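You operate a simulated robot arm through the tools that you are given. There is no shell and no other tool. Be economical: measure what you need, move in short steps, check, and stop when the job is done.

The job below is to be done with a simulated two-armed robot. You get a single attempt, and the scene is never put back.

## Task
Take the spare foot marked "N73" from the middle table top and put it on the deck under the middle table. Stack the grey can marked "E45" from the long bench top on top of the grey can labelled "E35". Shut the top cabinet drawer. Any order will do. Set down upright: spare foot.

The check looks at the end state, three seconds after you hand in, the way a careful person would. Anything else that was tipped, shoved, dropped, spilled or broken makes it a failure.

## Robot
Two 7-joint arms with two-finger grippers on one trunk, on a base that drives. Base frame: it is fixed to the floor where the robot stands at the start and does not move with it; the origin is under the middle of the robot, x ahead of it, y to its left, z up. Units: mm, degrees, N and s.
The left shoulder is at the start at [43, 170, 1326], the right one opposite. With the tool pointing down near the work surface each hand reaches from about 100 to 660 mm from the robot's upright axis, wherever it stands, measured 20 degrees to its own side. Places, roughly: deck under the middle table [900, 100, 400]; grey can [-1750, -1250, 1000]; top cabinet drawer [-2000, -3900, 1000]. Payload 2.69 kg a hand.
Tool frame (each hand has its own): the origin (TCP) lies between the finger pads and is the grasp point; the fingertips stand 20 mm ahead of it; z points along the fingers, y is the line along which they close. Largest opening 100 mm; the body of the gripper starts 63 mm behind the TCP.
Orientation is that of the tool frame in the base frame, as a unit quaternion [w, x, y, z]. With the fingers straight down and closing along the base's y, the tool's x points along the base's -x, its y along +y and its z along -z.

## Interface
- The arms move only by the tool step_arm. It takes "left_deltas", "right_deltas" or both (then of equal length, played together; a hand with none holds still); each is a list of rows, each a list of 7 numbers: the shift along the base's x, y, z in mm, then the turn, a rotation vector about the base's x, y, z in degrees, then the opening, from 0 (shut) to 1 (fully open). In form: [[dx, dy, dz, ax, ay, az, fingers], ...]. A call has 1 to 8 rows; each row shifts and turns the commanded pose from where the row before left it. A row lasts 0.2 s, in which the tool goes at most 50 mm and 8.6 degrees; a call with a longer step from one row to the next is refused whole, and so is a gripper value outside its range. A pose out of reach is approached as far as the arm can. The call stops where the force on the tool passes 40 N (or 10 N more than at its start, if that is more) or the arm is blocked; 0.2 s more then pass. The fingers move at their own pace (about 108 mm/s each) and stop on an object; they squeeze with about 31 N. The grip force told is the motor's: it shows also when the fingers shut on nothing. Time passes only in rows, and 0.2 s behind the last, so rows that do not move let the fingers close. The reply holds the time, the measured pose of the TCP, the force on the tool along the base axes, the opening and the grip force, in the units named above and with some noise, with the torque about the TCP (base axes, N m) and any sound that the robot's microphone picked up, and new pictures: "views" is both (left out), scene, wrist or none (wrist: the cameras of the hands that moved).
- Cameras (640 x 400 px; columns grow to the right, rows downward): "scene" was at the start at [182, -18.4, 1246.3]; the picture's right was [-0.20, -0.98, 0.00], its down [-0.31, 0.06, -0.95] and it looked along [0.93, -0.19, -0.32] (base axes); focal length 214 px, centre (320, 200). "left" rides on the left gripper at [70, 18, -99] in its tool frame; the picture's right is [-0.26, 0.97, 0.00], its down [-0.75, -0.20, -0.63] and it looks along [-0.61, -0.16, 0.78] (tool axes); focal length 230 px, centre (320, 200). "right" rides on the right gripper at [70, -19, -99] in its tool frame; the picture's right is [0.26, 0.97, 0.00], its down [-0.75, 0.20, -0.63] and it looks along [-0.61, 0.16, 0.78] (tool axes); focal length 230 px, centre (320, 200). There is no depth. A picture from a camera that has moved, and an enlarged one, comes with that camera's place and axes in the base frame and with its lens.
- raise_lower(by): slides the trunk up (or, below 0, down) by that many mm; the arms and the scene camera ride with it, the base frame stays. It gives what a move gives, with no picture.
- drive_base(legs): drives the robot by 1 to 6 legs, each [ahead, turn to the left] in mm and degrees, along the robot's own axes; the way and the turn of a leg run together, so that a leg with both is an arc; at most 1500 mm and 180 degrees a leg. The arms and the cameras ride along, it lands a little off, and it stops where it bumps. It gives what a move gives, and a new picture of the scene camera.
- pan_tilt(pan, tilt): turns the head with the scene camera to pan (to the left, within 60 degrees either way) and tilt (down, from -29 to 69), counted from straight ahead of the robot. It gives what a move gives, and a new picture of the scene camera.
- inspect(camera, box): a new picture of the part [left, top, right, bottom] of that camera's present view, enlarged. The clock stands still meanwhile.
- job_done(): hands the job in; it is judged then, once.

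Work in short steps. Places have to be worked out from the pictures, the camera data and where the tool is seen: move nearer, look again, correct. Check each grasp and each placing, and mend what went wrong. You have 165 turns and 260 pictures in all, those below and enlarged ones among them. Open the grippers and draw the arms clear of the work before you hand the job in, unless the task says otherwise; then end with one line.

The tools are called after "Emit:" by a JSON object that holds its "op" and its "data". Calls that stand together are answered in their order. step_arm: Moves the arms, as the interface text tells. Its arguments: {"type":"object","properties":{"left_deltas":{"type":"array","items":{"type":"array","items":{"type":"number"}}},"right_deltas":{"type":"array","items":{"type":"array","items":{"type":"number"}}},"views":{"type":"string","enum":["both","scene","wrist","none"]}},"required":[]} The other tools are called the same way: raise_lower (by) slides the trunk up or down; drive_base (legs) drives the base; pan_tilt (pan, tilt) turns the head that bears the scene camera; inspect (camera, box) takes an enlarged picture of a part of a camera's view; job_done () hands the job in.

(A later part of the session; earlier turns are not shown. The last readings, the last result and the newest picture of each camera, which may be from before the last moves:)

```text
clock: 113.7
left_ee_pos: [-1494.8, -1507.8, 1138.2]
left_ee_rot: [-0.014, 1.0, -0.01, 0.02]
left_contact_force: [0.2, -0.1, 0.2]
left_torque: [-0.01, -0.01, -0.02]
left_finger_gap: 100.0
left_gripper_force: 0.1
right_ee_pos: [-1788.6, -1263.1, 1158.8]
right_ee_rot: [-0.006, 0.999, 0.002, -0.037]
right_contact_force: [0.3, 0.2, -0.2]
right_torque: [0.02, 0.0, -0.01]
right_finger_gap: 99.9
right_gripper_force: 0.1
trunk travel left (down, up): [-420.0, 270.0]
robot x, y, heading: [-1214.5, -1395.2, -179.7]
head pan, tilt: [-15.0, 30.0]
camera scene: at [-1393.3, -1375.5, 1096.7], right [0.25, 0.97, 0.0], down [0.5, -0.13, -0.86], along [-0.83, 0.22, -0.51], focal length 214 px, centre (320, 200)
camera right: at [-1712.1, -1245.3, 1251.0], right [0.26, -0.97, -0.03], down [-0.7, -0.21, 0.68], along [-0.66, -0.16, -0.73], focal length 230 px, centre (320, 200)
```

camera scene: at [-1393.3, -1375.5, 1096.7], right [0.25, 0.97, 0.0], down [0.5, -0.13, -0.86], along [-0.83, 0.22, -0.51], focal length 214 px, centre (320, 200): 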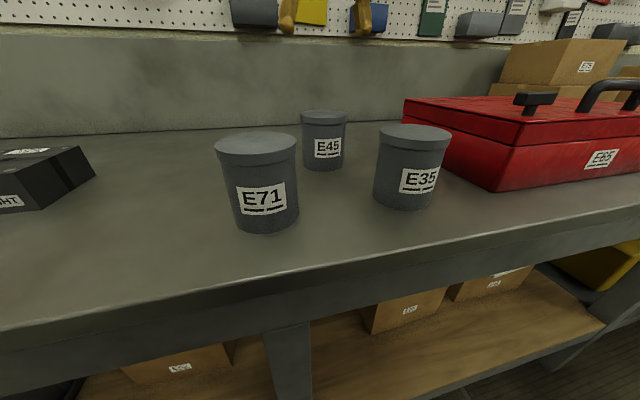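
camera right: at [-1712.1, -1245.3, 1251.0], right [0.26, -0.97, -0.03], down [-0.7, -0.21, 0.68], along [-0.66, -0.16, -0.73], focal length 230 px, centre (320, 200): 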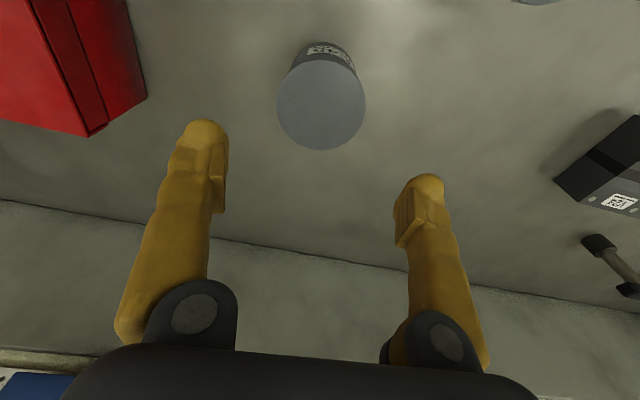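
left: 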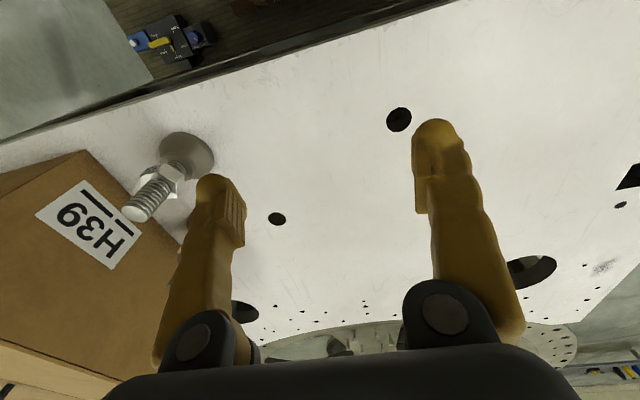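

E45's lid is at [−1794,−1262], diameter ≈85 mm. I level the hand (4° tilt) and lower to z≈1060.

Emit:
{"op": "step_arm", "data": {"right_deltas": [[-3, 0, 0, 0, -2.1, 0, 1], [-2, 1, 0, 0, -2.1, 0, 1], [0, 0, -30, 0, 0, 0, 1], [0, 0, -30, 0, 0, 0, 1], [0, 0, -30, 0, 0, 0, 1], [0, 0, 0, 0, 0, 0, 1]]}}

```text
clock: 114.3
left_ee_pos: [-1471.1, -1508.4, 1128.3]
left_ee_rot: [-0.016, 0.999, -0.01, 0.039]
left_contact_force: [1.2, -0.2, 0.3]
left_torque: [0.02, 0.09, 0.01]
left_finger_gap: 100.1
left_gripper_force: 0.0
right_ee_pos: [-1774.8, -1262.6, 1164.9]
right_ee_rot: [-0.005, 1.0, 0.002, -0.012]
right_contact_force: [0.7, 0.6, -0.5]
right_torque: [0.03, 0.1, 0.0]
right_finger_gap: 100.0
right_gripper_force: 0.0
trunk travel left (down, up): [-420.0, 270.0]
robot x, y, heading: [-1215.5, -1396.3, -179.7]
head pan, tilt: [-15.0, 30.0]
stopped in row 3 (right hand): the arm was blocked; the commanded pose is now the measured one
camera scene: at [-1390.9, -1375.9, 1097.2], right [0.25, 0.97, 0.0], down [0.5, -0.12, -0.86], along [-0.83, 0.22, -0.51], focal length 214 px, centre (320, 200)
camera right: at [-1702.8, -1245.2, 1261.3], right [0.26, -0.97, -0.02], down [-0.73, -0.21, 0.65], along [-0.63, -0.16, -0.76], focal length 230 px, centre (320, 200)
```

scene: 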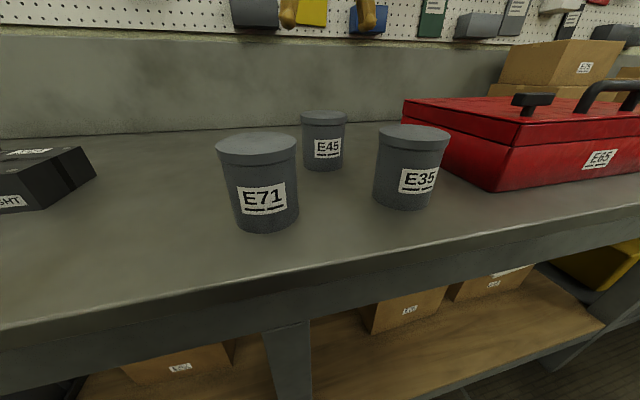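
right: 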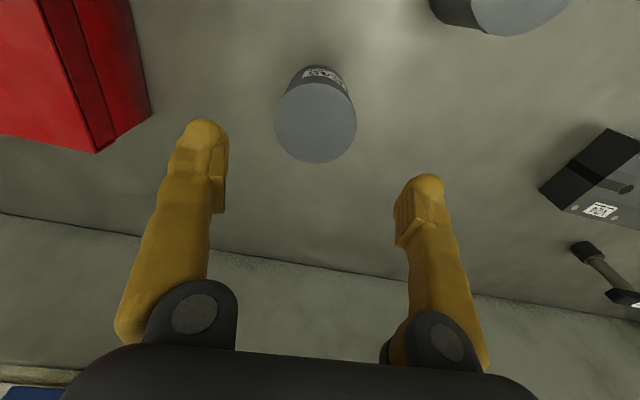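

Blocked for an unclear reason. I try a small downward step to see if it repeats.

Emit:
{"op": "step_arm", "data": {"right_deltas": [[0, 0, -10, 0, 0, 0, 1], [0, 0, -10, 0, 0, 0, 1], [0, 0, -10, 0, 0, 0, 1], [0, 0, 0, 0, 0, 0, 1]], "views": "none"}}

```text
clock: 115.3
left_ee_pos: [-1474.3, -1507.3, 1126.8]
left_ee_rot: [-0.014, 0.999, -0.011, 0.039]
left_contact_force: [0.3, -0.5, 0.3]
left_torque: [0.02, 0.03, 0.01]
left_finger_gap: 99.9
left_gripper_force: 0.1
right_ee_pos: [-1778.8, -1261.9, 1130.7]
right_ee_rot: [-0.005, 1.0, 0.002, -0.01]
right_contact_force: [0.2, 0.0, 0.0]
right_torque: [-0.04, -0.01, 0.02]
right_finger_gap: 100.1
right_gripper_force: 0.0
trunk travel left (down, up): [-420.0, 270.0]
robot x, y, heading: [-1217.3, -1398.4, -179.3]
head pan, tilt: [-15.0, 30.0]
```

It moves with slower steps. I correct x by −14 and keep lowering gently.

Emit:
{"op": "step_arm", "data": {"right_deltas": [[-7, 0, -5, 0, 0, 0, 1], [-7, 0, -10, 0, 0, 0, 1], [0, 0, -15, 0, 0, 0, 1], [0, 0, -15, 0, 0, 0, 1], [0, 0, -15, 0, 0, 0, 1], [0, 0, 0, 0, 0, 0, 1]], "views": "wrist"}}

```text
clock: 116.7
left_ee_pos: [-1475.1, -1507.5, 1128.0]
left_ee_rot: [-0.015, 0.999, -0.009, 0.039]
left_contact_force: [-0.4, -0.2, 0.3]
left_torque: [-0.01, 0.01, -0.04]
left_finger_gap: 99.9
left_gripper_force: 0.1
right_ee_pos: [-1792.7, -1262.8, 1070.5]
right_ee_rot: [-0.006, 1.0, 0.002, -0.009]
right_contact_force: [-0.6, 0.1, -1.0]
right_torque: [0.01, 0.02, 0.02]
right_finger_gap: 100.1
right_gripper_force: 0.0
trunk travel left (down, up): [-420.0, 270.0]
robot x, y, heading: [-1221.0, -1397.2, -179.4]
head pan, tilt: [-15.0, 30.0]
camera right: at [-1721.6, -1245.1, 1167.5], right [0.26, -0.97, -0.01], down [-0.74, -0.21, 0.64], along [-0.62, -0.16, -0.77], focal length 230 px, centre (320, 200)
```

right: 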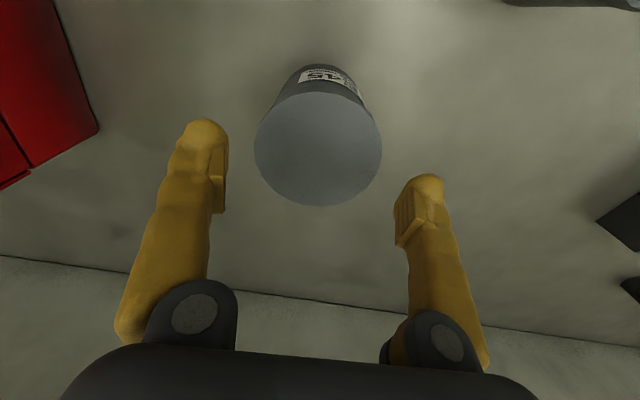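

Well centred (lid at [−1792,−1262]). I lower to z≈1003.

Emit:
{"op": "step_arm", "data": {"right_deltas": [[0, 0, -12, 0, 0, 0, 1], [0, 0, -14, 0, 0, 0, 1], [0, 0, -14, 0, 0, 0, 1], [0, 0, -14, 0, 0, 0, 1], [0, 0, -12, 0, 0, 0, 1], [0, 0, 0, 0, 0, 0, 1]], "views": "both"}}

```text
clock: 118.1
left_ee_pos: [-1471.2, -1508.3, 1129.7]
left_ee_rot: [-0.014, 0.999, -0.01, 0.038]
left_contact_force: [-0.1, 0.5, 0.1]
left_torque: [-0.04, 0.0, -0.01]
left_finger_gap: 100.1
left_gripper_force: 0.0
right_ee_pos: [-1791.3, -1263.8, 1009.4]
right_ee_rot: [-0.005, 1.0, 0.001, -0.014]
right_contact_force: [-1.9, 2.5, 30.8]
right_torque: [0.06, 0.18, -0.01]
right_finger_gap: 100.4
right_gripper_force: 0.0
trunk travel left (down, up): [-420.0, 270.0]
robot x, y, heading: [-1218.5, -1398.3, -179.6]
head pan, tilt: [-15.0, 30.0]
camera scene: at [-1391.6, -1375.8, 1097.3], right [0.25, 0.97, 0.0], down [0.5, -0.12, -0.86], along [-0.83, 0.22, -0.51], focal length 214 px, centre (320, 200)
camera right: at [-1720.3, -1245.0, 1105.6], right [0.26, -0.97, -0.02], down [-0.73, -0.21, 0.65], along [-0.63, -0.16, -0.76], focal length 230 px, centre (320, 200)
```

scene: 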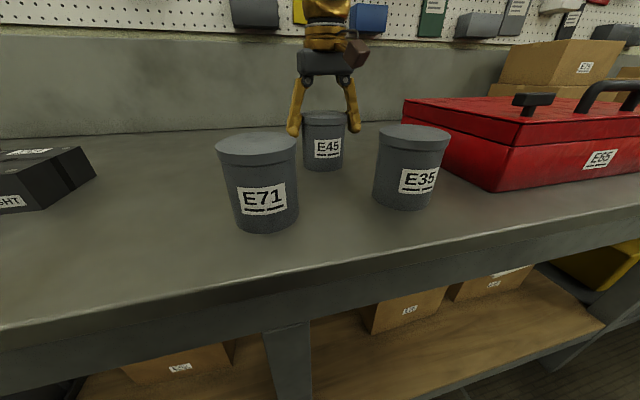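
right: 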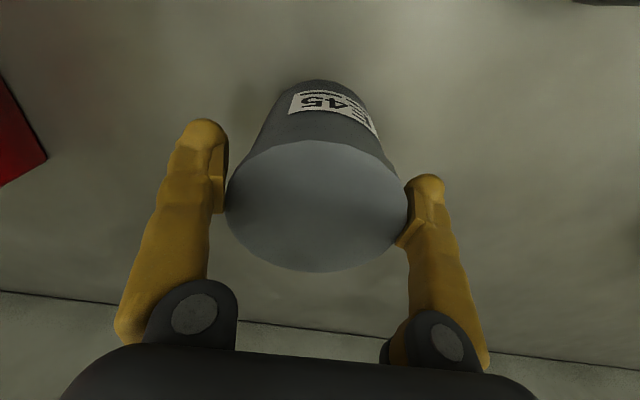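

The fingers narrow upward and the rim touched them. I raise 9 mm so the pads face the rim, and close.

Emit:
{"op": "step_arm", "data": {"right_deltas": [[0, 0, 5, 0, 0, 0, 1], [0, 1, 4, 0, 0, 0, 1], [0, 0, 0, 0, 0, 0, 1], [0, 0, 0, 0, 0, 0, 0.7], [0, 0, 0, 0, 0, 0, 0.5], [0, 0, 0, 0, 0, 0, 0.5]], "views": "both"}}

```text
clock: 119.5
left_ee_pos: [-1473.7, -1507.5, 1128.6]
left_ee_rot: [-0.015, 0.999, -0.01, 0.04]
left_contact_force: [-0.2, -0.2, 0.5]
left_torque: [0.0, -0.01, -0.01]
left_finger_gap: 100.0
left_gripper_force: 0.0
right_ee_pos: [-1791.1, -1262.1, 1014.2]
right_ee_rot: [-0.005, 1.0, 0.002, -0.009]
right_contact_force: [-0.1, 0.6, 0.3]
right_torque: [0.08, -0.06, -0.04]
right_finger_gap: 96.3
right_gripper_force: 30.9
trunk travel left (down, up): [-420.0, 270.0]
robot x, y, heading: [-1214.2, -1397.0, -179.9]
head pan, tilt: [-15.0, 30.0]
camera scene: at [-1394.1, -1375.5, 1096.6], right [0.25, 0.97, 0.0], down [0.5, -0.13, -0.86], along [-0.83, 0.22, -0.51], focal length 214 px, centre (320, 200)
camera right: at [-1720.7, -1243.2, 1111.3], right [0.26, -0.97, -0.01], down [-0.74, -0.21, 0.64], along [-0.62, -0.16, -0.77], focal length 230 px, centre (320, 200)
```

scene: 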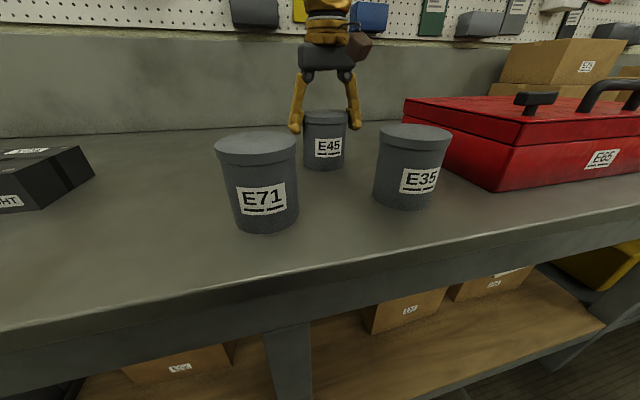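
right: 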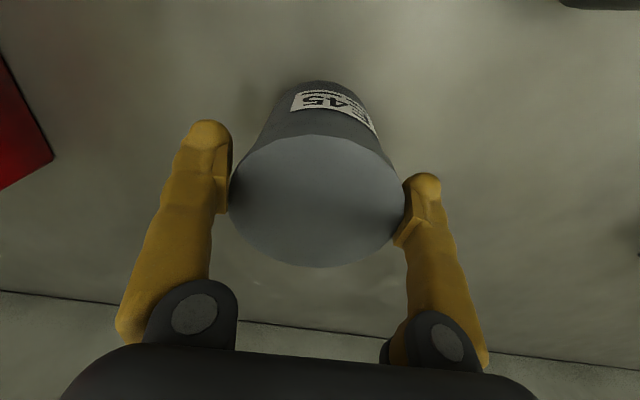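

Gap is 96 mm, probably the slanted part touching the rim. I open, raise 8 mm and close again.

Emit:
{"op": "step_arm", "data": {"right_deltas": [[0, 0, 0, 0, 0, 0, 1], [0, 0, 0, 0, 0, 0, 1], [0, 0, 8, 0, 0, 0, 1], [0, 0, 0, 0, 0, 0, 0.8], [0, 0, 0, 0, 0, 0, 0.5], [0, 0, 0, 0, 0, 0, 0.5]], "views": "wrist"}}

```text
clock: 120.9
left_ee_pos: [-1474.6, -1508.6, 1127.8]
left_ee_rot: [-0.014, 0.999, -0.01, 0.04]
left_contact_force: [-0.4, -0.7, 0.4]
left_torque: [0.01, 0.0, 0.01]
left_finger_gap: 100.0
left_gripper_force: 0.1
right_ee_pos: [-1791.6, -1262.9, 1023.5]
right_ee_rot: [-0.005, 1.0, 0.001, -0.01]
right_contact_force: [0.2, 0.0, -0.2]
right_torque: [-0.02, 0.19, -0.01]
right_finger_gap: 90.6
right_gripper_force: 30.9
trunk travel left (down, up): [-420.0, 270.0]
robot x, y, heading: [-1217.0, -1396.6, -179.4]
head pan, tilt: [-15.0, 30.0]
camera right: at [-1720.7, -1243.8, 1119.7], right [0.26, -0.97, -0.01], down [-0.74, -0.21, 0.64], along [-0.62, -0.16, -0.77], focal length 230 px, centre (320, 200)
```

right: 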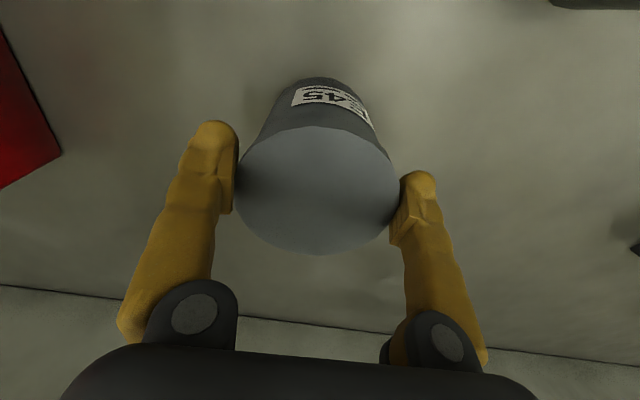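

Pads flare a bit at this opening; gap 90.6 mm with 31 N. I test a gentle 15 mm lift.

Emit:
{"op": "step_arm", "data": {"right_deltas": [[0, 0, 5, 0, 0, 0, 0.3], [0, 0, 5, 0, 0, 0, 0.3], [0, 0, 5, 0, 0, 0, 0.3], [0, 0, 0, 0, 0, 0, 0.3]], "views": "both"}}

```text
clock: 121.9
left_ee_pos: [-1474.4, -1507.8, 1126.9]
left_ee_rot: [-0.014, 0.999, -0.01, 0.04]
left_contact_force: [0.1, 0.1, 0.5]
left_torque: [-0.02, -0.03, -0.01]
left_finger_gap: 100.1
left_gripper_force: 0.1
right_ee_pos: [-1791.4, -1262.6, 1036.4]
right_ee_rot: [-0.005, 1.0, 0.002, -0.008]
right_contact_force: [-0.1, 0.3, -4.5]
right_torque: [0.0, -0.01, 0.0]
right_finger_gap: 90.2
right_gripper_force: 30.3
trunk travel left (down, up): [-420.0, 270.0]
robot x, y, heading: [-1215.3, -1401.9, -179.4]
head pan, tilt: [-15.0, 30.0]
camera scene: at [-1394.3, -1375.5, 1096.6], right [0.25, 0.97, 0.0], down [0.5, -0.13, -0.86], along [-0.83, 0.22, -0.51], focal length 214 px, centre (320, 200)
camera right: at [-1721.0, -1243.6, 1134.5], right [0.26, -0.97, -0.01], down [-0.74, -0.21, 0.64], along [-0.62, -0.16, -0.77], focal length 230 px, centre (320, 200)
```

scene: 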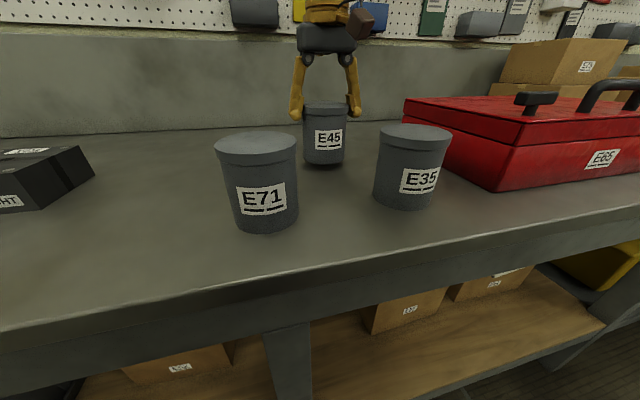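
right: 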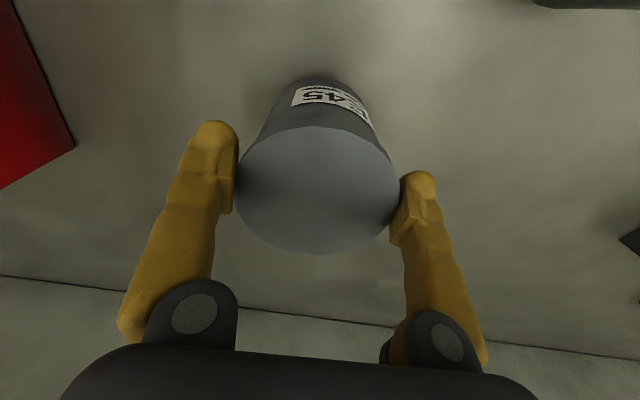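

E45 is held (4.5 N). I lift it to about z=1165.

Emit:
{"op": "step_arm", "data": {"right_deltas": [[0, 0, 15, 0, 0, 0, 0.3], [0, 0, 17, 0, 0, 0, 0.3], [0, 0, 17, 0, 0, 0, 0.3], [0, 0, 17, 0, 0, 0, 0.3], [0, 0, 17, 0, 0, 0, 0.3], [0, 0, 17, 0, 0, 0, 0.3], [0, 0, 17, 0, 0, 0, 0.3], [0, 0, 15, 0, 0, 0, 0.3]], "views": "scene"}}

Emit:
{"op": "inspect", "data": {"camera": "scene", "box": [350, 100, 480, 230]}}

```text
clock: 123.7
left_ee_pos: [-1447.9, -1508.5, 1119.3]
left_ee_rot: [-0.014, 0.998, -0.01, 0.058]
left_contact_force: [1.0, 0.1, 0.2]
left_torque: [0.05, 0.1, -0.02]
left_finger_gap: 100.4
left_gripper_force: 0.1
right_ee_pos: [-1771.8, -1261.8, 1174.3]
right_ee_rot: [-0.006, 1.0, 0.0, -0.019]
right_contact_force: [1.6, 0.3, -4.6]
right_torque: [0.05, 0.02, -0.01]
right_finger_gap: 85.4
right_gripper_force: 30.6
trunk travel left (down, up): [-420.0, 270.0]
robot x, y, heading: [-1215.2, -1394.7, -179.2]
head pan, tilt: [-15.0, 30.0]
stopped in row 8 (right hand): the arm was blocked; the commanded pose is now the measured one
camera scene: at [-1391.1, -1376.0, 1097.2], right [0.25, 0.97, 0.0], down [0.5, -0.12, -0.86], along [-0.83, 0.22, -0.51], focal length 214 px, centre (320, 200)
```

scene: 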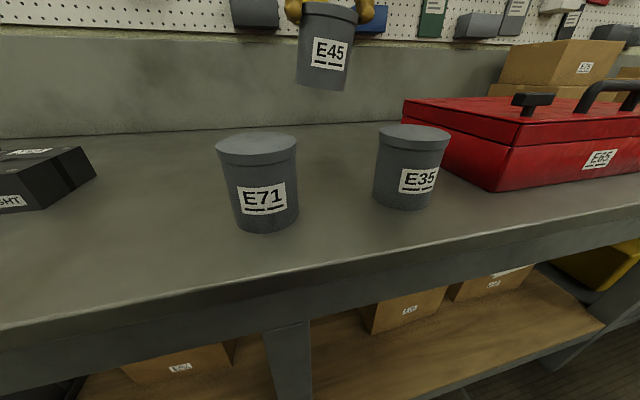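

```text
3.08 times, centred on (415, 165) of scene
camera zoom: at [-1391.1, -1376.0, 1097.2], right [0.25, 0.97, 0.0], down [0.5, -0.12, -0.86], along [-0.83, 0.22, -0.51], focal length 660 px, centre (28, 308)
```

zoom: 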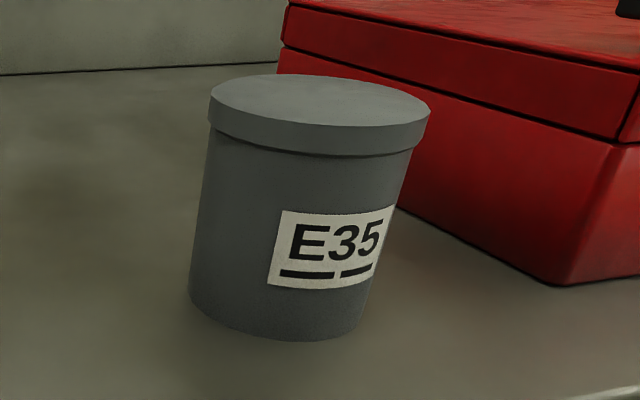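

E45's bottom is about 50 mm above the lid level; the arm "block" is just lag. The gap shrank to 85 mm, so I go promptly to E35 at [−1634,−1184].

Emit:
{"op": "step_arm", "data": {"right_deltas": [[20, 12, 0, 0, 0, 0, 0.2], [30, 17, 0, 0, 0, 0, 0.2], [30, 17, 0, 0, 0, 0, 0.2], [30, 17, 0, 0, 0, 0, 0.2], [28, 15, 0, 0, 0, 0, 0.2], [0, 0, 0, 0, 0, 0, 0.2]], "views": "both"}}

```text
clock: 125.1
left_ee_pos: [-1454.2, -1508.0, 1118.4]
left_ee_rot: [-0.013, 0.998, -0.008, 0.058]
left_contact_force: [0.4, -0.5, -0.8]
left_torque: [-0.02, -0.05, -0.03]
left_finger_gap: 99.6
left_gripper_force: 0.1
right_ee_pos: [-1635.8, -1182.9, 1170.3]
right_ee_rot: [-0.005, 1.0, 0.0, -0.017]
right_contact_force: [-0.3, 0.3, -4.4]
right_torque: [0.05, -0.11, 0.0]
right_finger_gap: 85.5
right_gripper_force: 31.3
trunk travel left (down, up): [-420.0, 270.0]
robot x, y, heading: [-1217.2, -1395.5, -179.6]
head pan, tilt: [-15.0, 30.0]
camera scene: at [-1394.5, -1375.7, 1096.5], right [0.25, 0.97, 0.0], down [0.5, -0.12, -0.86], along [-0.83, 0.22, -0.51], focal length 214 px, centre (320, 200)
camera right: at [-1563.8, -1165.1, 1267.2], right [0.26, -0.97, -0.02], down [-0.73, -0.21, 0.65], along [-0.63, -0.16, -0.76], focal length 230 px, centre (320, 200)
```

scene: 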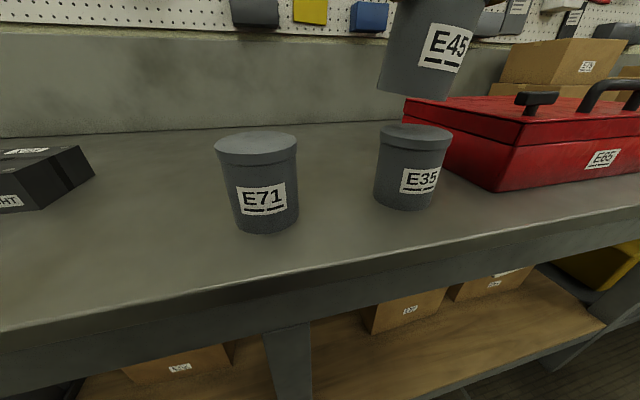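
right: 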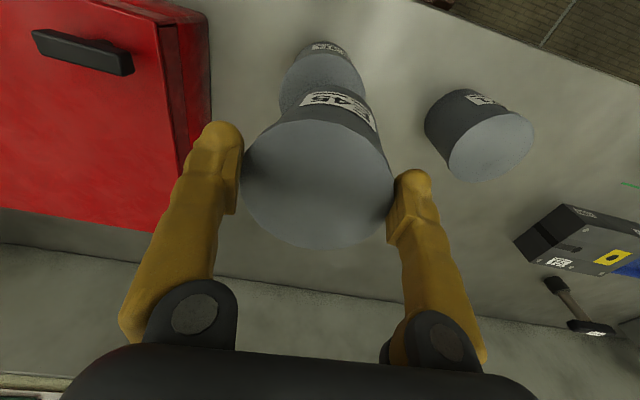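

Alignment: E45 centre ≈[−1641,−1183], E35 ≈[−1630,−1182]. I level the hand by 2°, shift +9 in x, and lower 12 mm.

Emit:
{"op": "step_arm", "data": {"right_deltas": [[5, 1, 0, 0, -1, 0, 0.2], [4, 0, 0, 0, -1, 0, 0.2], [0, 0, -6, 0, 0, 0, 0.2], [0, 0, -6, 0, 0, 0, 0.2], [0, 0, 0, 0, 0, 0, 0.2]], "views": "both"}}

Emit:
{"op": "inspect", "data": {"camera": "scene", "box": [350, 0, 500, 220]}}

```text
clock: 126.3
left_ee_pos: [-1454.0, -1507.1, 1118.8]
left_ee_rot: [-0.013, 0.998, -0.009, 0.057]
left_contact_force: [0.0, 0.7, 0.0]
left_torque: [0.04, 0.01, -0.01]
left_finger_gap: 100.1
left_gripper_force: 0.0
right_ee_pos: [-1628.3, -1183.0, 1160.3]
right_ee_rot: [-0.005, 1.0, 0.002, 0.0]
right_contact_force: [0.4, 0.9, -4.7]
right_torque: [0.03, -0.04, -0.01]
right_finger_gap: 85.2
right_gripper_force: 31.7
trunk travel left (down, up): [-420.0, 270.0]
robot x, y, heading: [-1218.5, -1396.3, -179.6]
head pan, tilt: [-15.0, 30.0]
camera scene: at [-1394.0, -1375.4, 1096.6], right [0.25, 0.97, 0.0], down [0.5, -0.13, -0.86], along [-0.83, 0.22, -0.51], focal length 214 px, centre (320, 200)
camera right: at [-1558.8, -1164.1, 1258.2], right [0.26, -0.97, -0.01], down [-0.75, -0.21, 0.63], along [-0.61, -0.16, -0.78], focal length 230 px, centre (320, 200)
```

scene: 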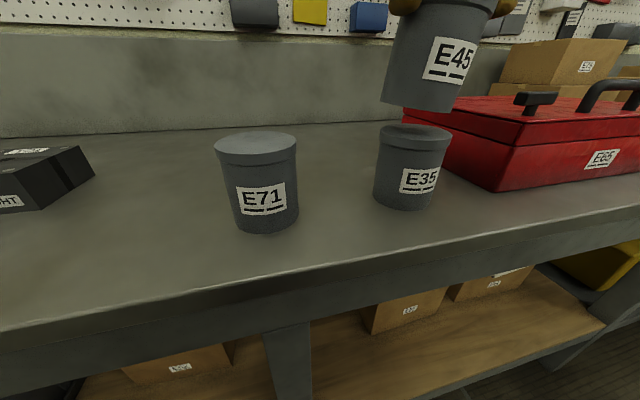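
right: 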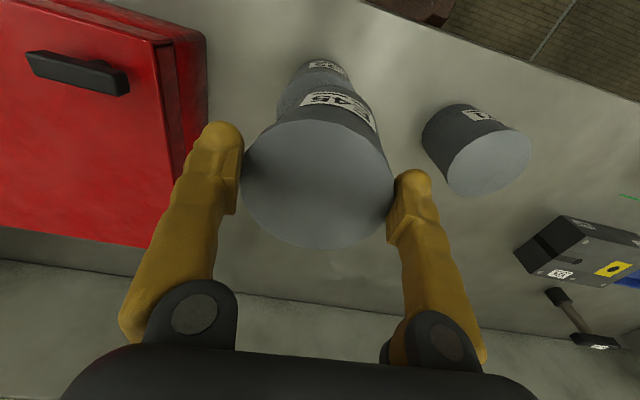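

```text
1.82 times, centred on (425, 110) of scene
camera zoom: at [-1394.0, -1375.4, 1096.6], right [0.25, 0.97, 0.0], down [0.5, -0.13, -0.86], along [-0.83, 0.22, -0.51], focal length 390 px, centre (129, 364)
```

zoom: 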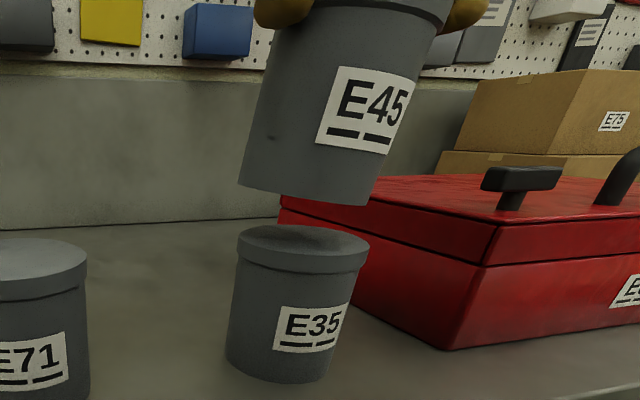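

Alignment is good in both views (E45 over E35 within a few mm). I lower in 3 mm steps until contact.

Emit:
{"op": "step_arm", "data": {"right_deltas": [[0, 0, -3, 0, 0, 0, 0.2], [0, 0, -3, 0, 0, 0, 0.2], [0, 0, -3, 0, 0, 0, 0.2], [0, 0, -3, 0, 0, 0, 0.2], [0, 0, 0, 0, 0, 0, 0.2]], "views": "scene"}}

Emit:
{"op": "inspect", "data": {"camera": "scene", "box": [350, 0, 500, 220]}}

```text
clock: 127.5
left_ee_pos: [-1453.3, -1508.1, 1119.3]
left_ee_rot: [-0.013, 0.998, -0.01, 0.058]
left_contact_force: [-1.0, 0.8, 0.0]
left_torque: [0.0, 0.0, 0.0]
left_finger_gap: 100.1
left_gripper_force: 0.1
right_ee_pos: [-1628.0, -1183.4, 1147.7]
right_ee_rot: [-0.005, 1.0, 0.002, 0.0]
right_contact_force: [-0.6, 0.6, -4.4]
right_torque: [0.02, -0.01, -0.02]
right_finger_gap: 85.5
right_gripper_force: 30.9
trunk travel left (down, up): [-420.0, 270.0]
robot x, y, heading: [-1217.5, -1395.6, -179.7]
head pan, tilt: [-15.0, 30.0]
camera scene: at [-1394.0, -1375.4, 1096.6], right [0.25, 0.97, 0.0], down [0.5, -0.13, -0.86], along [-0.83, 0.22, -0.51], focal length 214 px, centre (320, 200)
```

scene: 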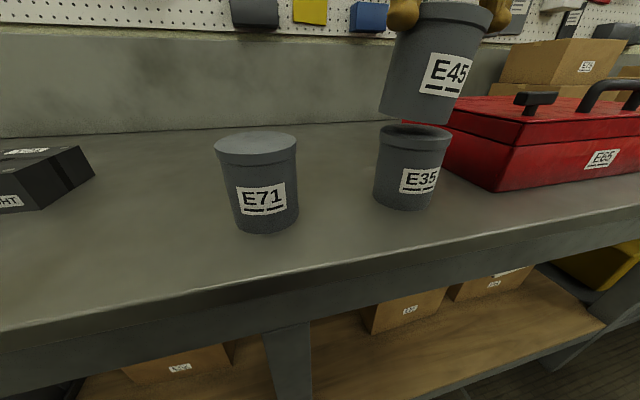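

```text
1.82 times, centred on (425, 110) of scene
camera zoom: at [-1394.0, -1375.4, 1096.6], right [0.25, 0.97, 0.0], down [0.5, -0.13, -0.86], along [-0.83, 0.22, -0.51], focal length 390 px, centre (129, 364)
```

zoom: 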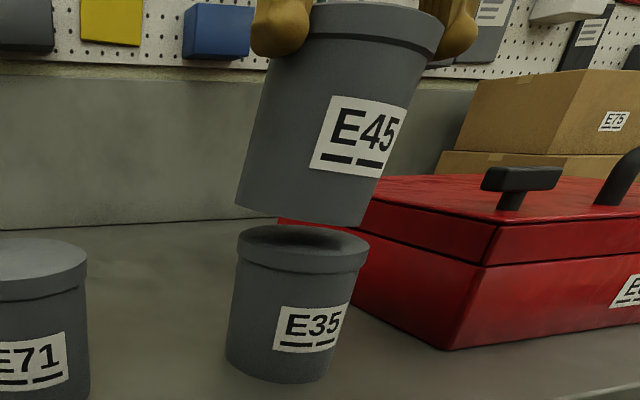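

E45 hangs tilted about 8–9° (top leaning to +y). I raise a little and counter-rotate the hand +8° about x with a −11 mm y shift.

Emit:
{"op": "step_arm", "data": {"right_deltas": [[0, 0, 8, 0, 0, 0, 0.2], [0, -6, 0, 4, 0, 0, 0.2], [0, -5, 0, 4, 0, 0, 0.2], [0, 0, 0, 0, 0, 0, 0.2]], "views": "both"}}

Emit:
{"op": "inspect", "data": {"camera": "scene", "box": [350, 0, 500, 220]}}

```text
clock: 128.5
left_ee_pos: [-1453.3, -1509.4, 1119.6]
left_ee_rot: [-0.012, 0.998, -0.009, 0.058]
left_contact_force: [-0.1, -0.4, 0.4]
left_torque: [0.02, 0.02, -0.03]
left_finger_gap: 99.9
left_gripper_force: 0.0
right_ee_pos: [-1628.0, -1194.1, 1157.1]
right_ee_rot: [-0.075, 0.997, 0.001, 0.001]
right_contact_force: [-0.7, -0.1, -4.4]
right_torque: [-0.01, -0.05, 0.02]
right_finger_gap: 85.6
right_gripper_force: 31.4
trunk travel left (down, up): [-420.0, 270.0]
robot x, y, heading: [-1216.2, -1399.4, -179.3]
head pan, tilt: [-15.0, 30.0]
camera scene: at [-1394.1, -1375.2, 1096.6], right [0.25, 0.97, 0.0], down [0.5, -0.13, -0.86], along [-0.83, 0.22, -0.51], focal length 214 px, centre (320, 200)
camera right: at [-1559.0, -1189.5, 1256.5], right [0.26, -0.95, -0.14], down [-0.75, -0.29, 0.59], along [-0.61, -0.05, -0.79], focal length 230 px, centre (320, 200)
```

scene: 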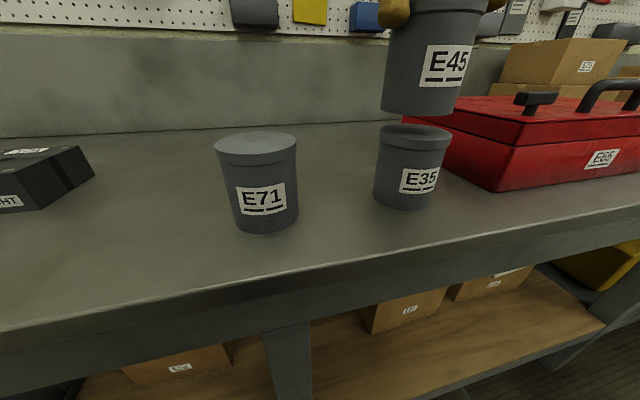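
right: 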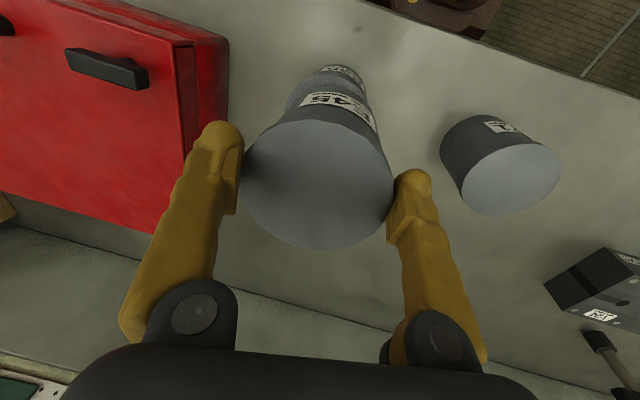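

```text
1.82 times, centred on (425, 110) of scene
camera zoom: at [-1394.1, -1375.2, 1096.6], right [0.25, 0.97, 0.0], down [0.5, -0.13, -0.86], along [-0.83, 0.22, -0.51], focal length 390 px, centre (129, 364)
```

zoom: 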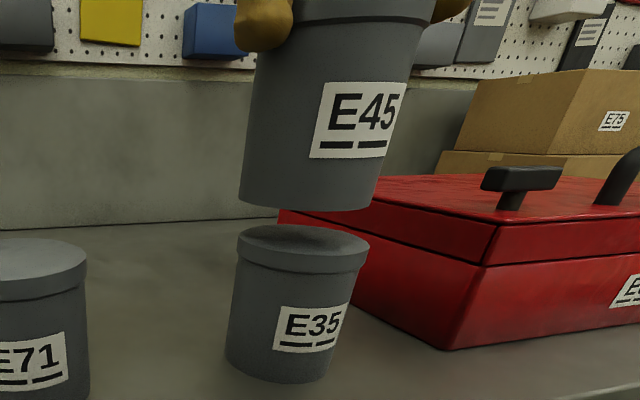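

Now upright and centred. I lower in 3 mm steps until the weight comes off.

Emit:
{"op": "step_arm", "data": {"right_deltas": [[0, 2, -4, 0, 0, 0, 0.2], [0, 0, -4, 0, 0, 0, 0.2], [0, 0, -3, 0, 0, 0, 0.2], [0, 0, -3, 0, 0, 0, 0.2], [0, 0, -3, 0, 0, 0, 0.2], [0, 0, 0, 0, 0, 0, 0.2]], "views": "none"}}

Emit:
{"op": "inspect", "data": {"camera": "scene", "box": [350, 0, 500, 220]}}

```text
clock: 129.9
left_ee_pos: [-1453.5, -1509.7, 1119.5]
left_ee_rot: [-0.013, 0.998, -0.009, 0.058]
left_contact_force: [0.3, 0.2, -1.2]
left_torque: [-0.05, -0.02, 0.01]
left_finger_gap: 100.0
left_gripper_force: 0.1
right_ee_pos: [-1627.9, -1192.0, 1138.6]
right_ee_rot: [-0.075, 0.997, 0.001, 0.001]
right_contact_force: [-0.8, 1.1, -4.2]
right_torque: [0.0, -0.07, -0.04]
right_finger_gap: 85.5
right_gripper_force: 30.5
trunk travel left (down, up): [-420.0, 270.0]
robot x, y, heading: [-1213.9, -1397.8, -179.1]
head pan, tilt: [-15.0, 30.0]
```

```text
1.82 times, centred on (425, 110) of scene
camera zoom: at [-1394.0, -1375.5, 1096.6], right [0.25, 0.97, 0.0], down [0.5, -0.13, -0.86], along [-0.83, 0.22, -0.51], focal length 390 px, centre (129, 364)
```

zoom: 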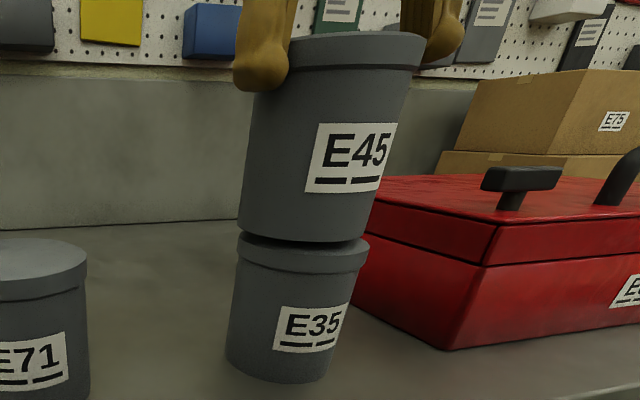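

Nearly touching and well aligned; a few mm more.

Emit:
{"op": "step_arm", "data": {"right_deltas": [[0, 0, -2, 0, 0, 0, 0.2], [0, 0, -2, 0, 0, 0, 0.2], [0, 0, -2, 0, 0, 0, 0.2], [0, 0, 0, 0, 0, 0, 0.2]], "views": "none"}}

Emit:
{"op": "inspect", "data": {"camera": "scene", "box": [350, 0, 500, 220]}}

```text
clock: 130.9
left_ee_pos: [-1453.3, -1508.0, 1119.6]
left_ee_rot: [-0.014, 0.998, -0.008, 0.057]
left_contact_force: [0.1, 0.3, -0.2]
left_torque: [0.01, -0.01, 0.0]
left_finger_gap: 99.8
left_gripper_force: 0.0
right_ee_pos: [-1629.1, -1191.3, 1131.6]
right_ee_rot: [-0.075, 0.997, 0.0, 0.0]
right_contact_force: [-0.1, -0.1, -2.7]
right_torque: [-0.04, -0.15, 0.01]
right_finger_gap: 85.4
right_gripper_force: 31.1
trunk travel left (down, up): [-420.0, 270.0]
robot x, y, heading: [-1215.0, -1397.5, -179.3]
head pan, tilt: [-15.0, 30.0]
```

```text
1.82 times, centred on (425, 110) of scene
camera zoom: at [-1393.9, -1375.5, 1096.6], right [0.25, 0.97, 0.0], down [0.5, -0.13, -0.86], along [-0.83, 0.22, -0.51], focal length 390 px, centre (129, 364)
```

zoom: 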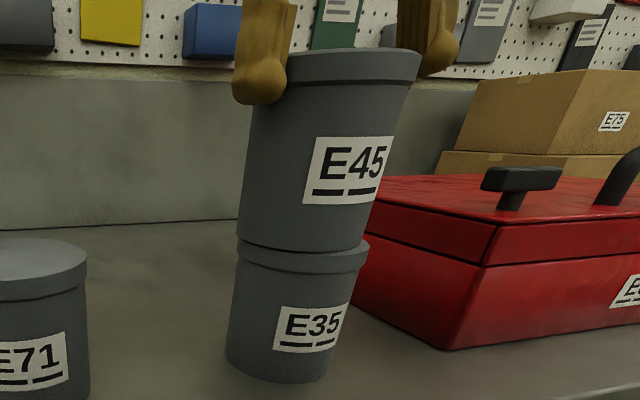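

Contact begins (weight falling). One more 2 mm, then open slowly.

Emit:
{"op": "step_arm", "data": {"right_deltas": [[0, 0, -2, 0, 0, 0, 0.2], [0, 0, 0, 0, 0, 0, 0.2], [0, 0, 0, 0, 0, 0, 0.9], [0, 0, 0, 0, 0, 0, 0.95], [0, 0, 0, 0, 0, 0, 1.0]], "views": "wrist"}}

Emit:
{"op": "inspect", "data": {"camera": "scene", "box": [350, 0, 500, 220]}}

```text
clock: 132.1
left_ee_pos: [-1453.9, -1508.5, 1119.1]
left_ee_rot: [-0.013, 0.998, -0.009, 0.058]
left_contact_force: [0.6, -0.2, -0.6]
left_torque: [0.01, 0.01, 0.04]
left_finger_gap: 99.9
left_gripper_force: 0.0
right_ee_pos: [-1627.9, -1191.6, 1130.0]
right_ee_rot: [-0.074, 0.997, 0.002, 0.0]
right_contact_force: [0.7, -0.5, -0.4]
right_torque: [0.02, 0.01, 0.04]
right_finger_gap: 100.2
right_gripper_force: 0.1
trunk travel left (down, up): [-420.0, 270.0]
robot x, y, heading: [-1218.5, -1398.3, -179.3]
head pan, tilt: [-15.0, 30.0]
camera right: at [-1558.9, -1187.3, 1230.9], right [0.26, -0.95, -0.14], down [-0.75, -0.29, 0.59], along [-0.61, -0.05, -0.79], focal length 230 px, centre (320, 200)
```

right: 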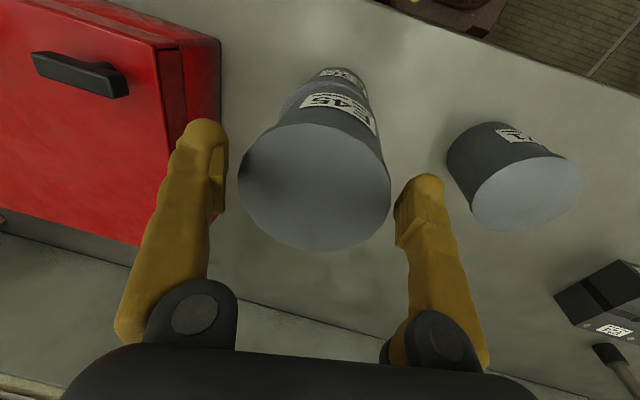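

```text
1.82 times, centred on (425, 110) of scene
camera zoom: at [-1393.7, -1375.6, 1096.7], right [0.25, 0.97, 0.0], down [0.5, -0.13, -0.86], along [-0.83, 0.22, -0.51], focal length 390 px, centre (129, 364)
```

zoom: 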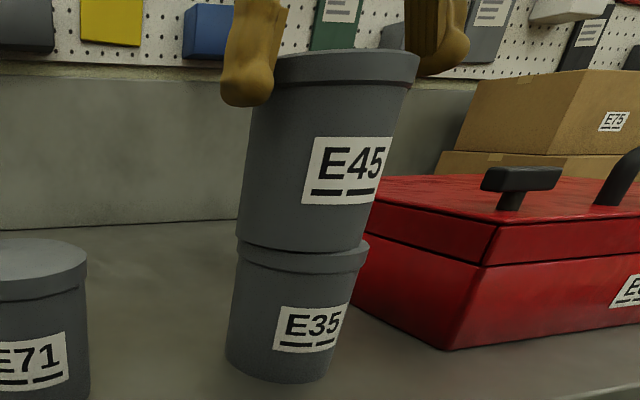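

E45 stands on E35. I centre the fingers (−2 mm y) and raise the hand straight up slowly.

Emit:
{"op": "step_arm", "data": {"right_deltas": [[0, -2, 2, 0, 0, 0, 1], [0, 0, 4, 0, 0, 0, 1], [0, 0, 5, 0, 0, 0, 1], [0, 0, 8, 0, 0, 0, 1], [0, 0, 12, 0, 0, 0, 1], [0, 0, 15, 0, 0, 0, 1]], "views": "both"}}

```text
clock: 133.5
left_ee_pos: [-1452.7, -1507.9, 1119.2]
left_ee_rot: [-0.013, 0.998, -0.008, 0.058]
left_contact_force: [0.9, -0.3, 0.5]
left_torque: [-0.02, -0.01, -0.03]
left_finger_gap: 100.1
left_gripper_force: 0.1
right_ee_pos: [-1628.2, -1192.2, 1176.2]
right_ee_rot: [-0.075, 0.997, 0.001, 0.001]
right_contact_force: [0.7, 0.1, 0.8]
right_torque: [0.03, 0.02, 0.0]
right_finger_gap: 100.2
right_gripper_force: 0.1
trunk travel left (down, up): [-420.0, 270.0]
robot x, y, heading: [-1215.3, -1396.0, -179.4]
head pan, tilt: [-15.0, 30.0]
camera scene: at [-1393.6, -1375.5, 1096.7], right [0.25, 0.97, 0.0], down [0.5, -0.13, -0.86], along [-0.83, 0.22, -0.51], focal length 214 px, centre (320, 200)
camera right: at [-1558.9, -1188.8, 1276.6], right [0.26, -0.95, -0.14], down [-0.75, -0.29, 0.59], along [-0.61, -0.05, -0.79], focal length 230 px, centre (320, 200)
```

scene: 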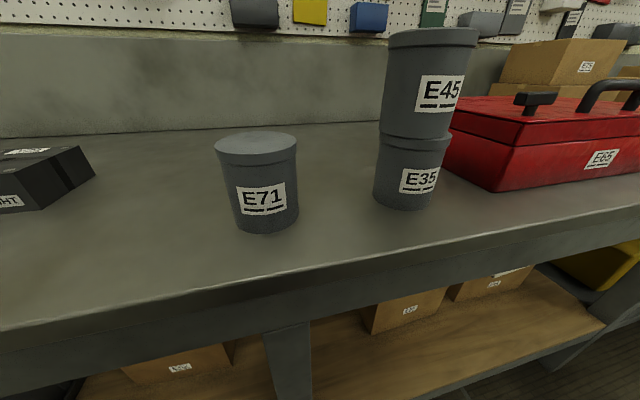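
right: 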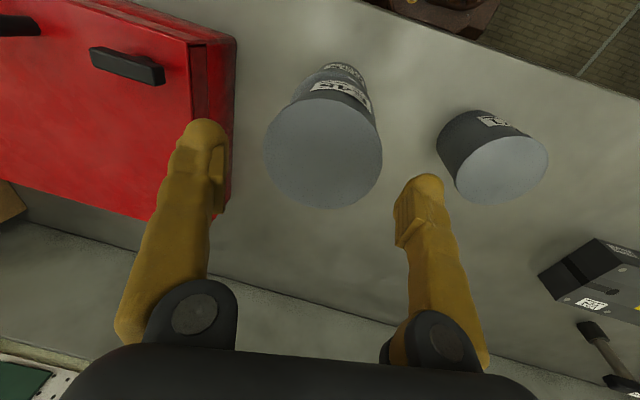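

The stack stands well. I raise the hand 50 mm more, level it, then back away from the bench.

Emit:
{"op": "step_arm", "data": {"right_deltas": [[0, 0, 10, 0, 0, 0, 1], [0, 0, 12, -2, 0, 0, 1], [0, 0, 12, -2, 0, 0, 1], [0, 0, 12, -2, 0, 0, 1], [0, 0, 10, -2, 0, 0, 1], [0, 0, 0, 0, 0, 0, 1]], "views": "none"}}

Emit:
{"op": "drive_base", "data": {"legs": [[-700, 0]]}}

```text
clock: 134.9
left_ee_pos: [-1452.6, -1507.6, 1119.4]
left_ee_rot: [-0.015, 0.998, -0.008, 0.058]
left_contact_force: [0.4, -0.4, 0.3]
left_torque: [0.0, -0.03, 0.01]
left_finger_gap: 100.1
left_gripper_force: 0.1
right_ee_pos: [-1629.0, -1193.9, 1233.5]
right_ee_rot: [-0.006, 1.0, 0.002, 0.001]
right_contact_force: [0.3, -0.7, -0.1]
right_torque: [0.02, -0.02, -0.02]
right_finger_gap: 100.1
right_gripper_force: 0.1
trunk travel left (down, up): [-420.0, 270.0]
robot x, y, heading: [-1218.0, -1400.0, -179.4]
head pan, tilt: [-15.0, 30.0]
```

```text
clock: 138.8
left_ee_pos: [-738.5, -1501.9, 1119.9]
left_ee_rot: [-0.014, 0.998, -0.007, 0.053]
left_contact_force: [0.9, -0.1, 0.4]
left_torque: [0.01, 0.04, 0.03]
left_finger_gap: 100.0
left_gripper_force: 0.0
right_ee_pos: [-915.0, -1188.9, 1234.5]
right_ee_rot: [-0.005, 1.0, 0.005, -0.003]
right_contact_force: [1.0, 0.0, 0.3]
right_torque: [-0.01, 0.07, 0.0]
right_finger_gap: 100.1
right_gripper_force: 0.2
trunk travel left (down, up): [-420.0, 270.0]
robot x, y, heading: [-510.1, -1389.5, -179.2]
head pan, tilt: [-15.0, 30.0]
camera scene: at [-679.3, -1368.5, 1095.1], right [0.25, 0.97, 0.0], down [0.49, -0.12, -0.86], along [-0.84, 0.21, -0.51], focal length 214 px, centre (320, 200)
```

scene: 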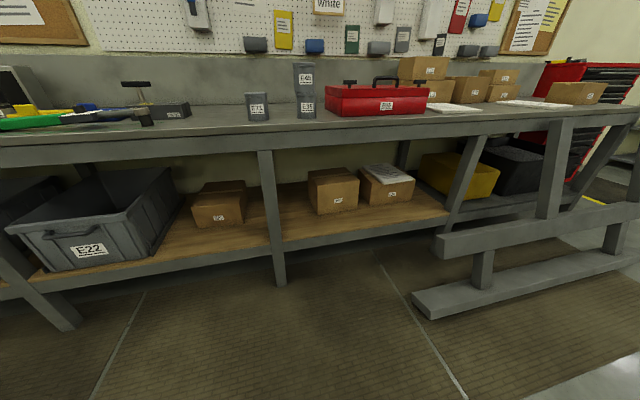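

Stack fine. Now the drawer: I turn left to face −y and look towards [−2000,−3900].

Emit:
{"op": "drive_base", "data": {"legs": [[0, 75]]}}

Emit:
{"op": "pan_tilt", "data": {"pan": -20, "tilt": 10}}

```text
clock: 139.9
left_ee_pos: [-709.2, -1510.3, 1120.5]
left_ee_rot: [-0.031, 0.998, 0.025, 0.049]
left_contact_force: [-254.2, -80.8, 21.2]
left_torque: [7.68, -30.49, -10.36]
left_finger_gap: 93.5
left_gripper_force: 0.2
right_ee_pos: [-888.1, -1215.2, 1202.4]
right_ee_rot: [-0.003, 0.998, 0.045, 0.046]
right_contact_force: [1.1, -0.2, -0.3]
right_torque: [-0.02, 0.04, 0.02]
right_finger_gap: 99.8
right_gripper_force: 0.1
trunk travel left (down, up): [-420.0, 270.0]
robot x, y, heading: [-513.0, -1391.0, -174.9]
head pan, tilt: [-15.0, 30.0]
stopped in leg 1: the robot was blocked; the commanded pose is now the measured one
camera scene: at [-687.7, -1379.1, 1094.0], right [0.18, 0.98, 0.0], down [0.5, -0.09, -0.86], along [-0.84, 0.16, -0.51], focal length 214 px, centre (320, 200)
```

scene: 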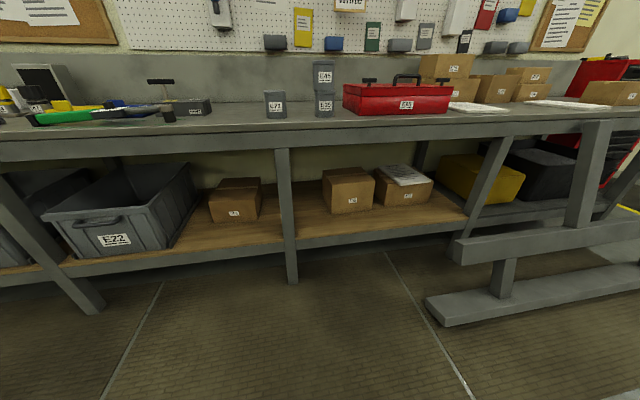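

```text
clock: 140.7
left_ee_pos: [-711.3, -1510.0, 1118.6]
left_ee_rot: [-0.03, 0.998, 0.025, 0.051]
left_contact_force: [-257.8, -66.2, 1.2]
left_torque: [7.77, -30.43, -10.94]
left_finger_gap: 99.8
left_gripper_force: 0.0
right_ee_pos: [-891.5, -1217.1, 1203.3]
right_ee_rot: [-0.003, 0.998, 0.046, 0.047]
right_contact_force: [0.2, 0.1, 0.9]
right_torque: [0.02, -0.03, -0.02]
right_finger_gap: 100.1
right_gripper_force: 0.0
trunk travel left (down, up): [-420.0, 270.0]
robot x, y, heading: [-512.5, -1392.5, -175.0]
head pan, tilt: [-20.0, 10.0]
camera scene: at [-690.9, -1373.0, 1125.9], right [0.26, 0.97, 0.01], down [0.19, -0.04, -0.98], along [-0.95, 0.25, -0.19], focal length 214 px, centre (320, 200)
```

scene: 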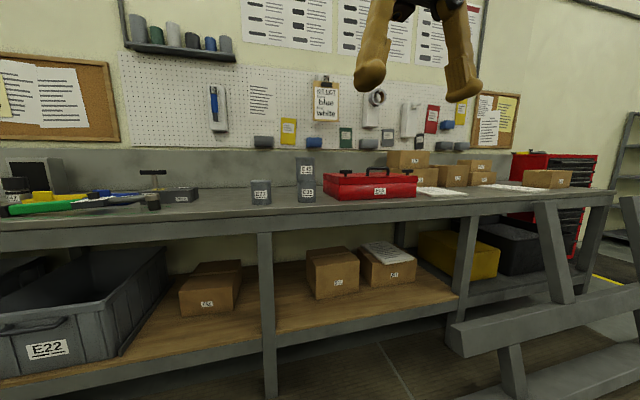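

The left hand, sagged close to my own trunk, jams against it. I move it forward (−x) by 150 mm.

Emit:
{"op": "step_arm", "data": {"left_deltas": [[-15, 0, 5, 0, 0, 0, 1], [-20, 0, 5, 0, 0, 0, 1], [-20, 0, 5, 0, 0, 0, 1], [-25, 0, 5, 0, 0, 0, 1], [-25, 0, 5, 0, 0, 0, 1], [-25, 0, 5, 0, 0, 0, 1], [-25, 0, 5, 0, 0, 0, 1], [0, 0, 0, 0, 0, 0, 1]], "views": "none"}}

```text
clock: 142.5
left_ee_pos: [-848.5, -1513.8, 1154.4]
left_ee_rot: [-0.019, 0.998, 0.031, 0.052]
left_contact_force: [-0.2, -0.2, 0.8]
left_torque: [-0.02, -0.01, 0.01]
left_finger_gap: 99.9
left_gripper_force: 0.0
right_ee_pos: [-890.0, -1218.3, 1204.3]
right_ee_rot: [-0.004, 0.998, 0.045, 0.046]
right_contact_force: [0.4, -0.7, 0.2]
right_torque: [-0.05, 0.01, 0.02]
right_finger_gap: 99.9
right_gripper_force: 0.0
trunk travel left (down, up): [-420.0, 270.0]
robot x, y, heading: [-511.8, -1389.3, -174.8]
head pan, tilt: [-20.0, 10.0]
```

Free. Now turn left 70°.

Emit:
{"op": "drive_base", "data": {"legs": [[0, 70]]}}

Emit:
{"op": "pan_tilt", "data": {"pan": -20, "tilt": 10}}

```text
clock: 143.4
left_ee_pos: [-805.7, -1516.5, 1166.4]
left_ee_rot: [-0.018, 0.998, 0.042, 0.035]
left_contact_force: [1.3, 0.0, 0.5]
left_torque: [-0.09, 0.07, 0.01]
left_finger_gap: 99.9
left_gripper_force: 0.0
right_ee_pos: [-852.6, -1221.1, 1191.9]
right_ee_rot: [-0.004, 0.996, 0.059, 0.071]
right_contact_force: [1.3, 0.2, -1.1]
right_torque: [0.0, 0.08, 0.02]
right_finger_gap: 100.0
right_gripper_force: 0.1
trunk travel left (down, up): [-420.0, 270.0]
robot x, y, heading: [-511.5, -1389.3, -173.7]
head pan, tilt: [-20.0, 10.0]
stopped in leg 1: the robot was blocked; the commanded pose is now the measured one
camera scene: at [-688.0, -1376.0, 1126.5], right [0.23, 0.97, 0.0], down [0.18, -0.04, -0.98], along [-0.95, 0.23, -0.19], focal length 214 px, centre (320, 200)
```

scene: 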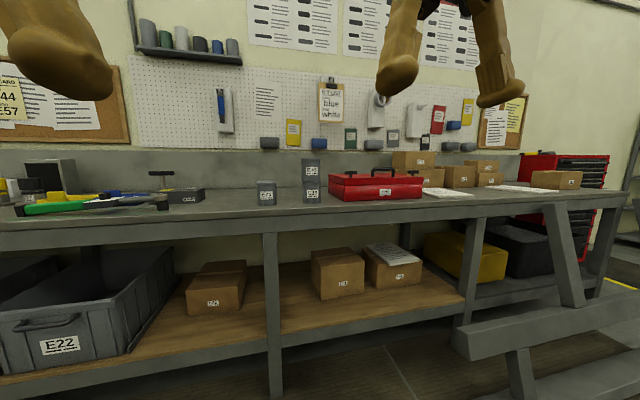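

```text
clock: 144.0
left_ee_pos: [-809.5, -1518.2, 1163.9]
left_ee_rot: [-0.018, 0.998, 0.042, 0.036]
left_contact_force: [-0.2, 0.0, 0.6]
left_torque: [-0.01, -0.02, -0.01]
left_finger_gap: 100.0
left_gripper_force: 0.0
right_ee_pos: [-858.1, -1221.0, 1192.2]
right_ee_rot: [-0.005, 0.996, 0.059, 0.071]
right_contact_force: [-0.3, -0.7, 0.3]
right_torque: [0.01, -0.01, 0.0]
right_finger_gap: 100.0
right_gripper_force: 0.1
trunk travel left (down, up): [-420.0, 270.0]
robot x, y, heading: [-510.9, -1387.2, -173.7]
head pan, tilt: [-20.0, 10.0]
camera scene: at [-691.0, -1377.3, 1126.0], right [0.23, 0.97, 0.01], down [0.19, -0.04, -0.98], along [-0.95, 0.23, -0.19], focal length 214 px, centre (320, 200)
```

scene: 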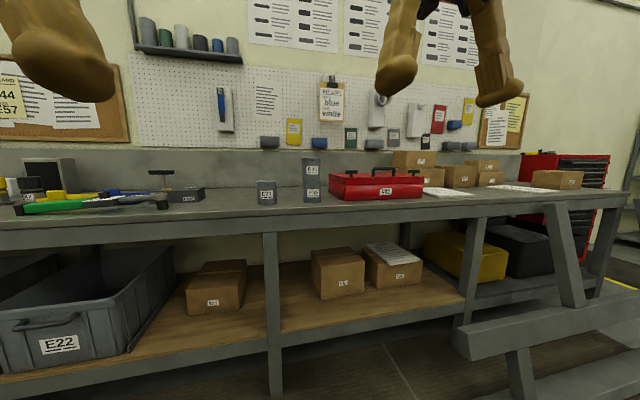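

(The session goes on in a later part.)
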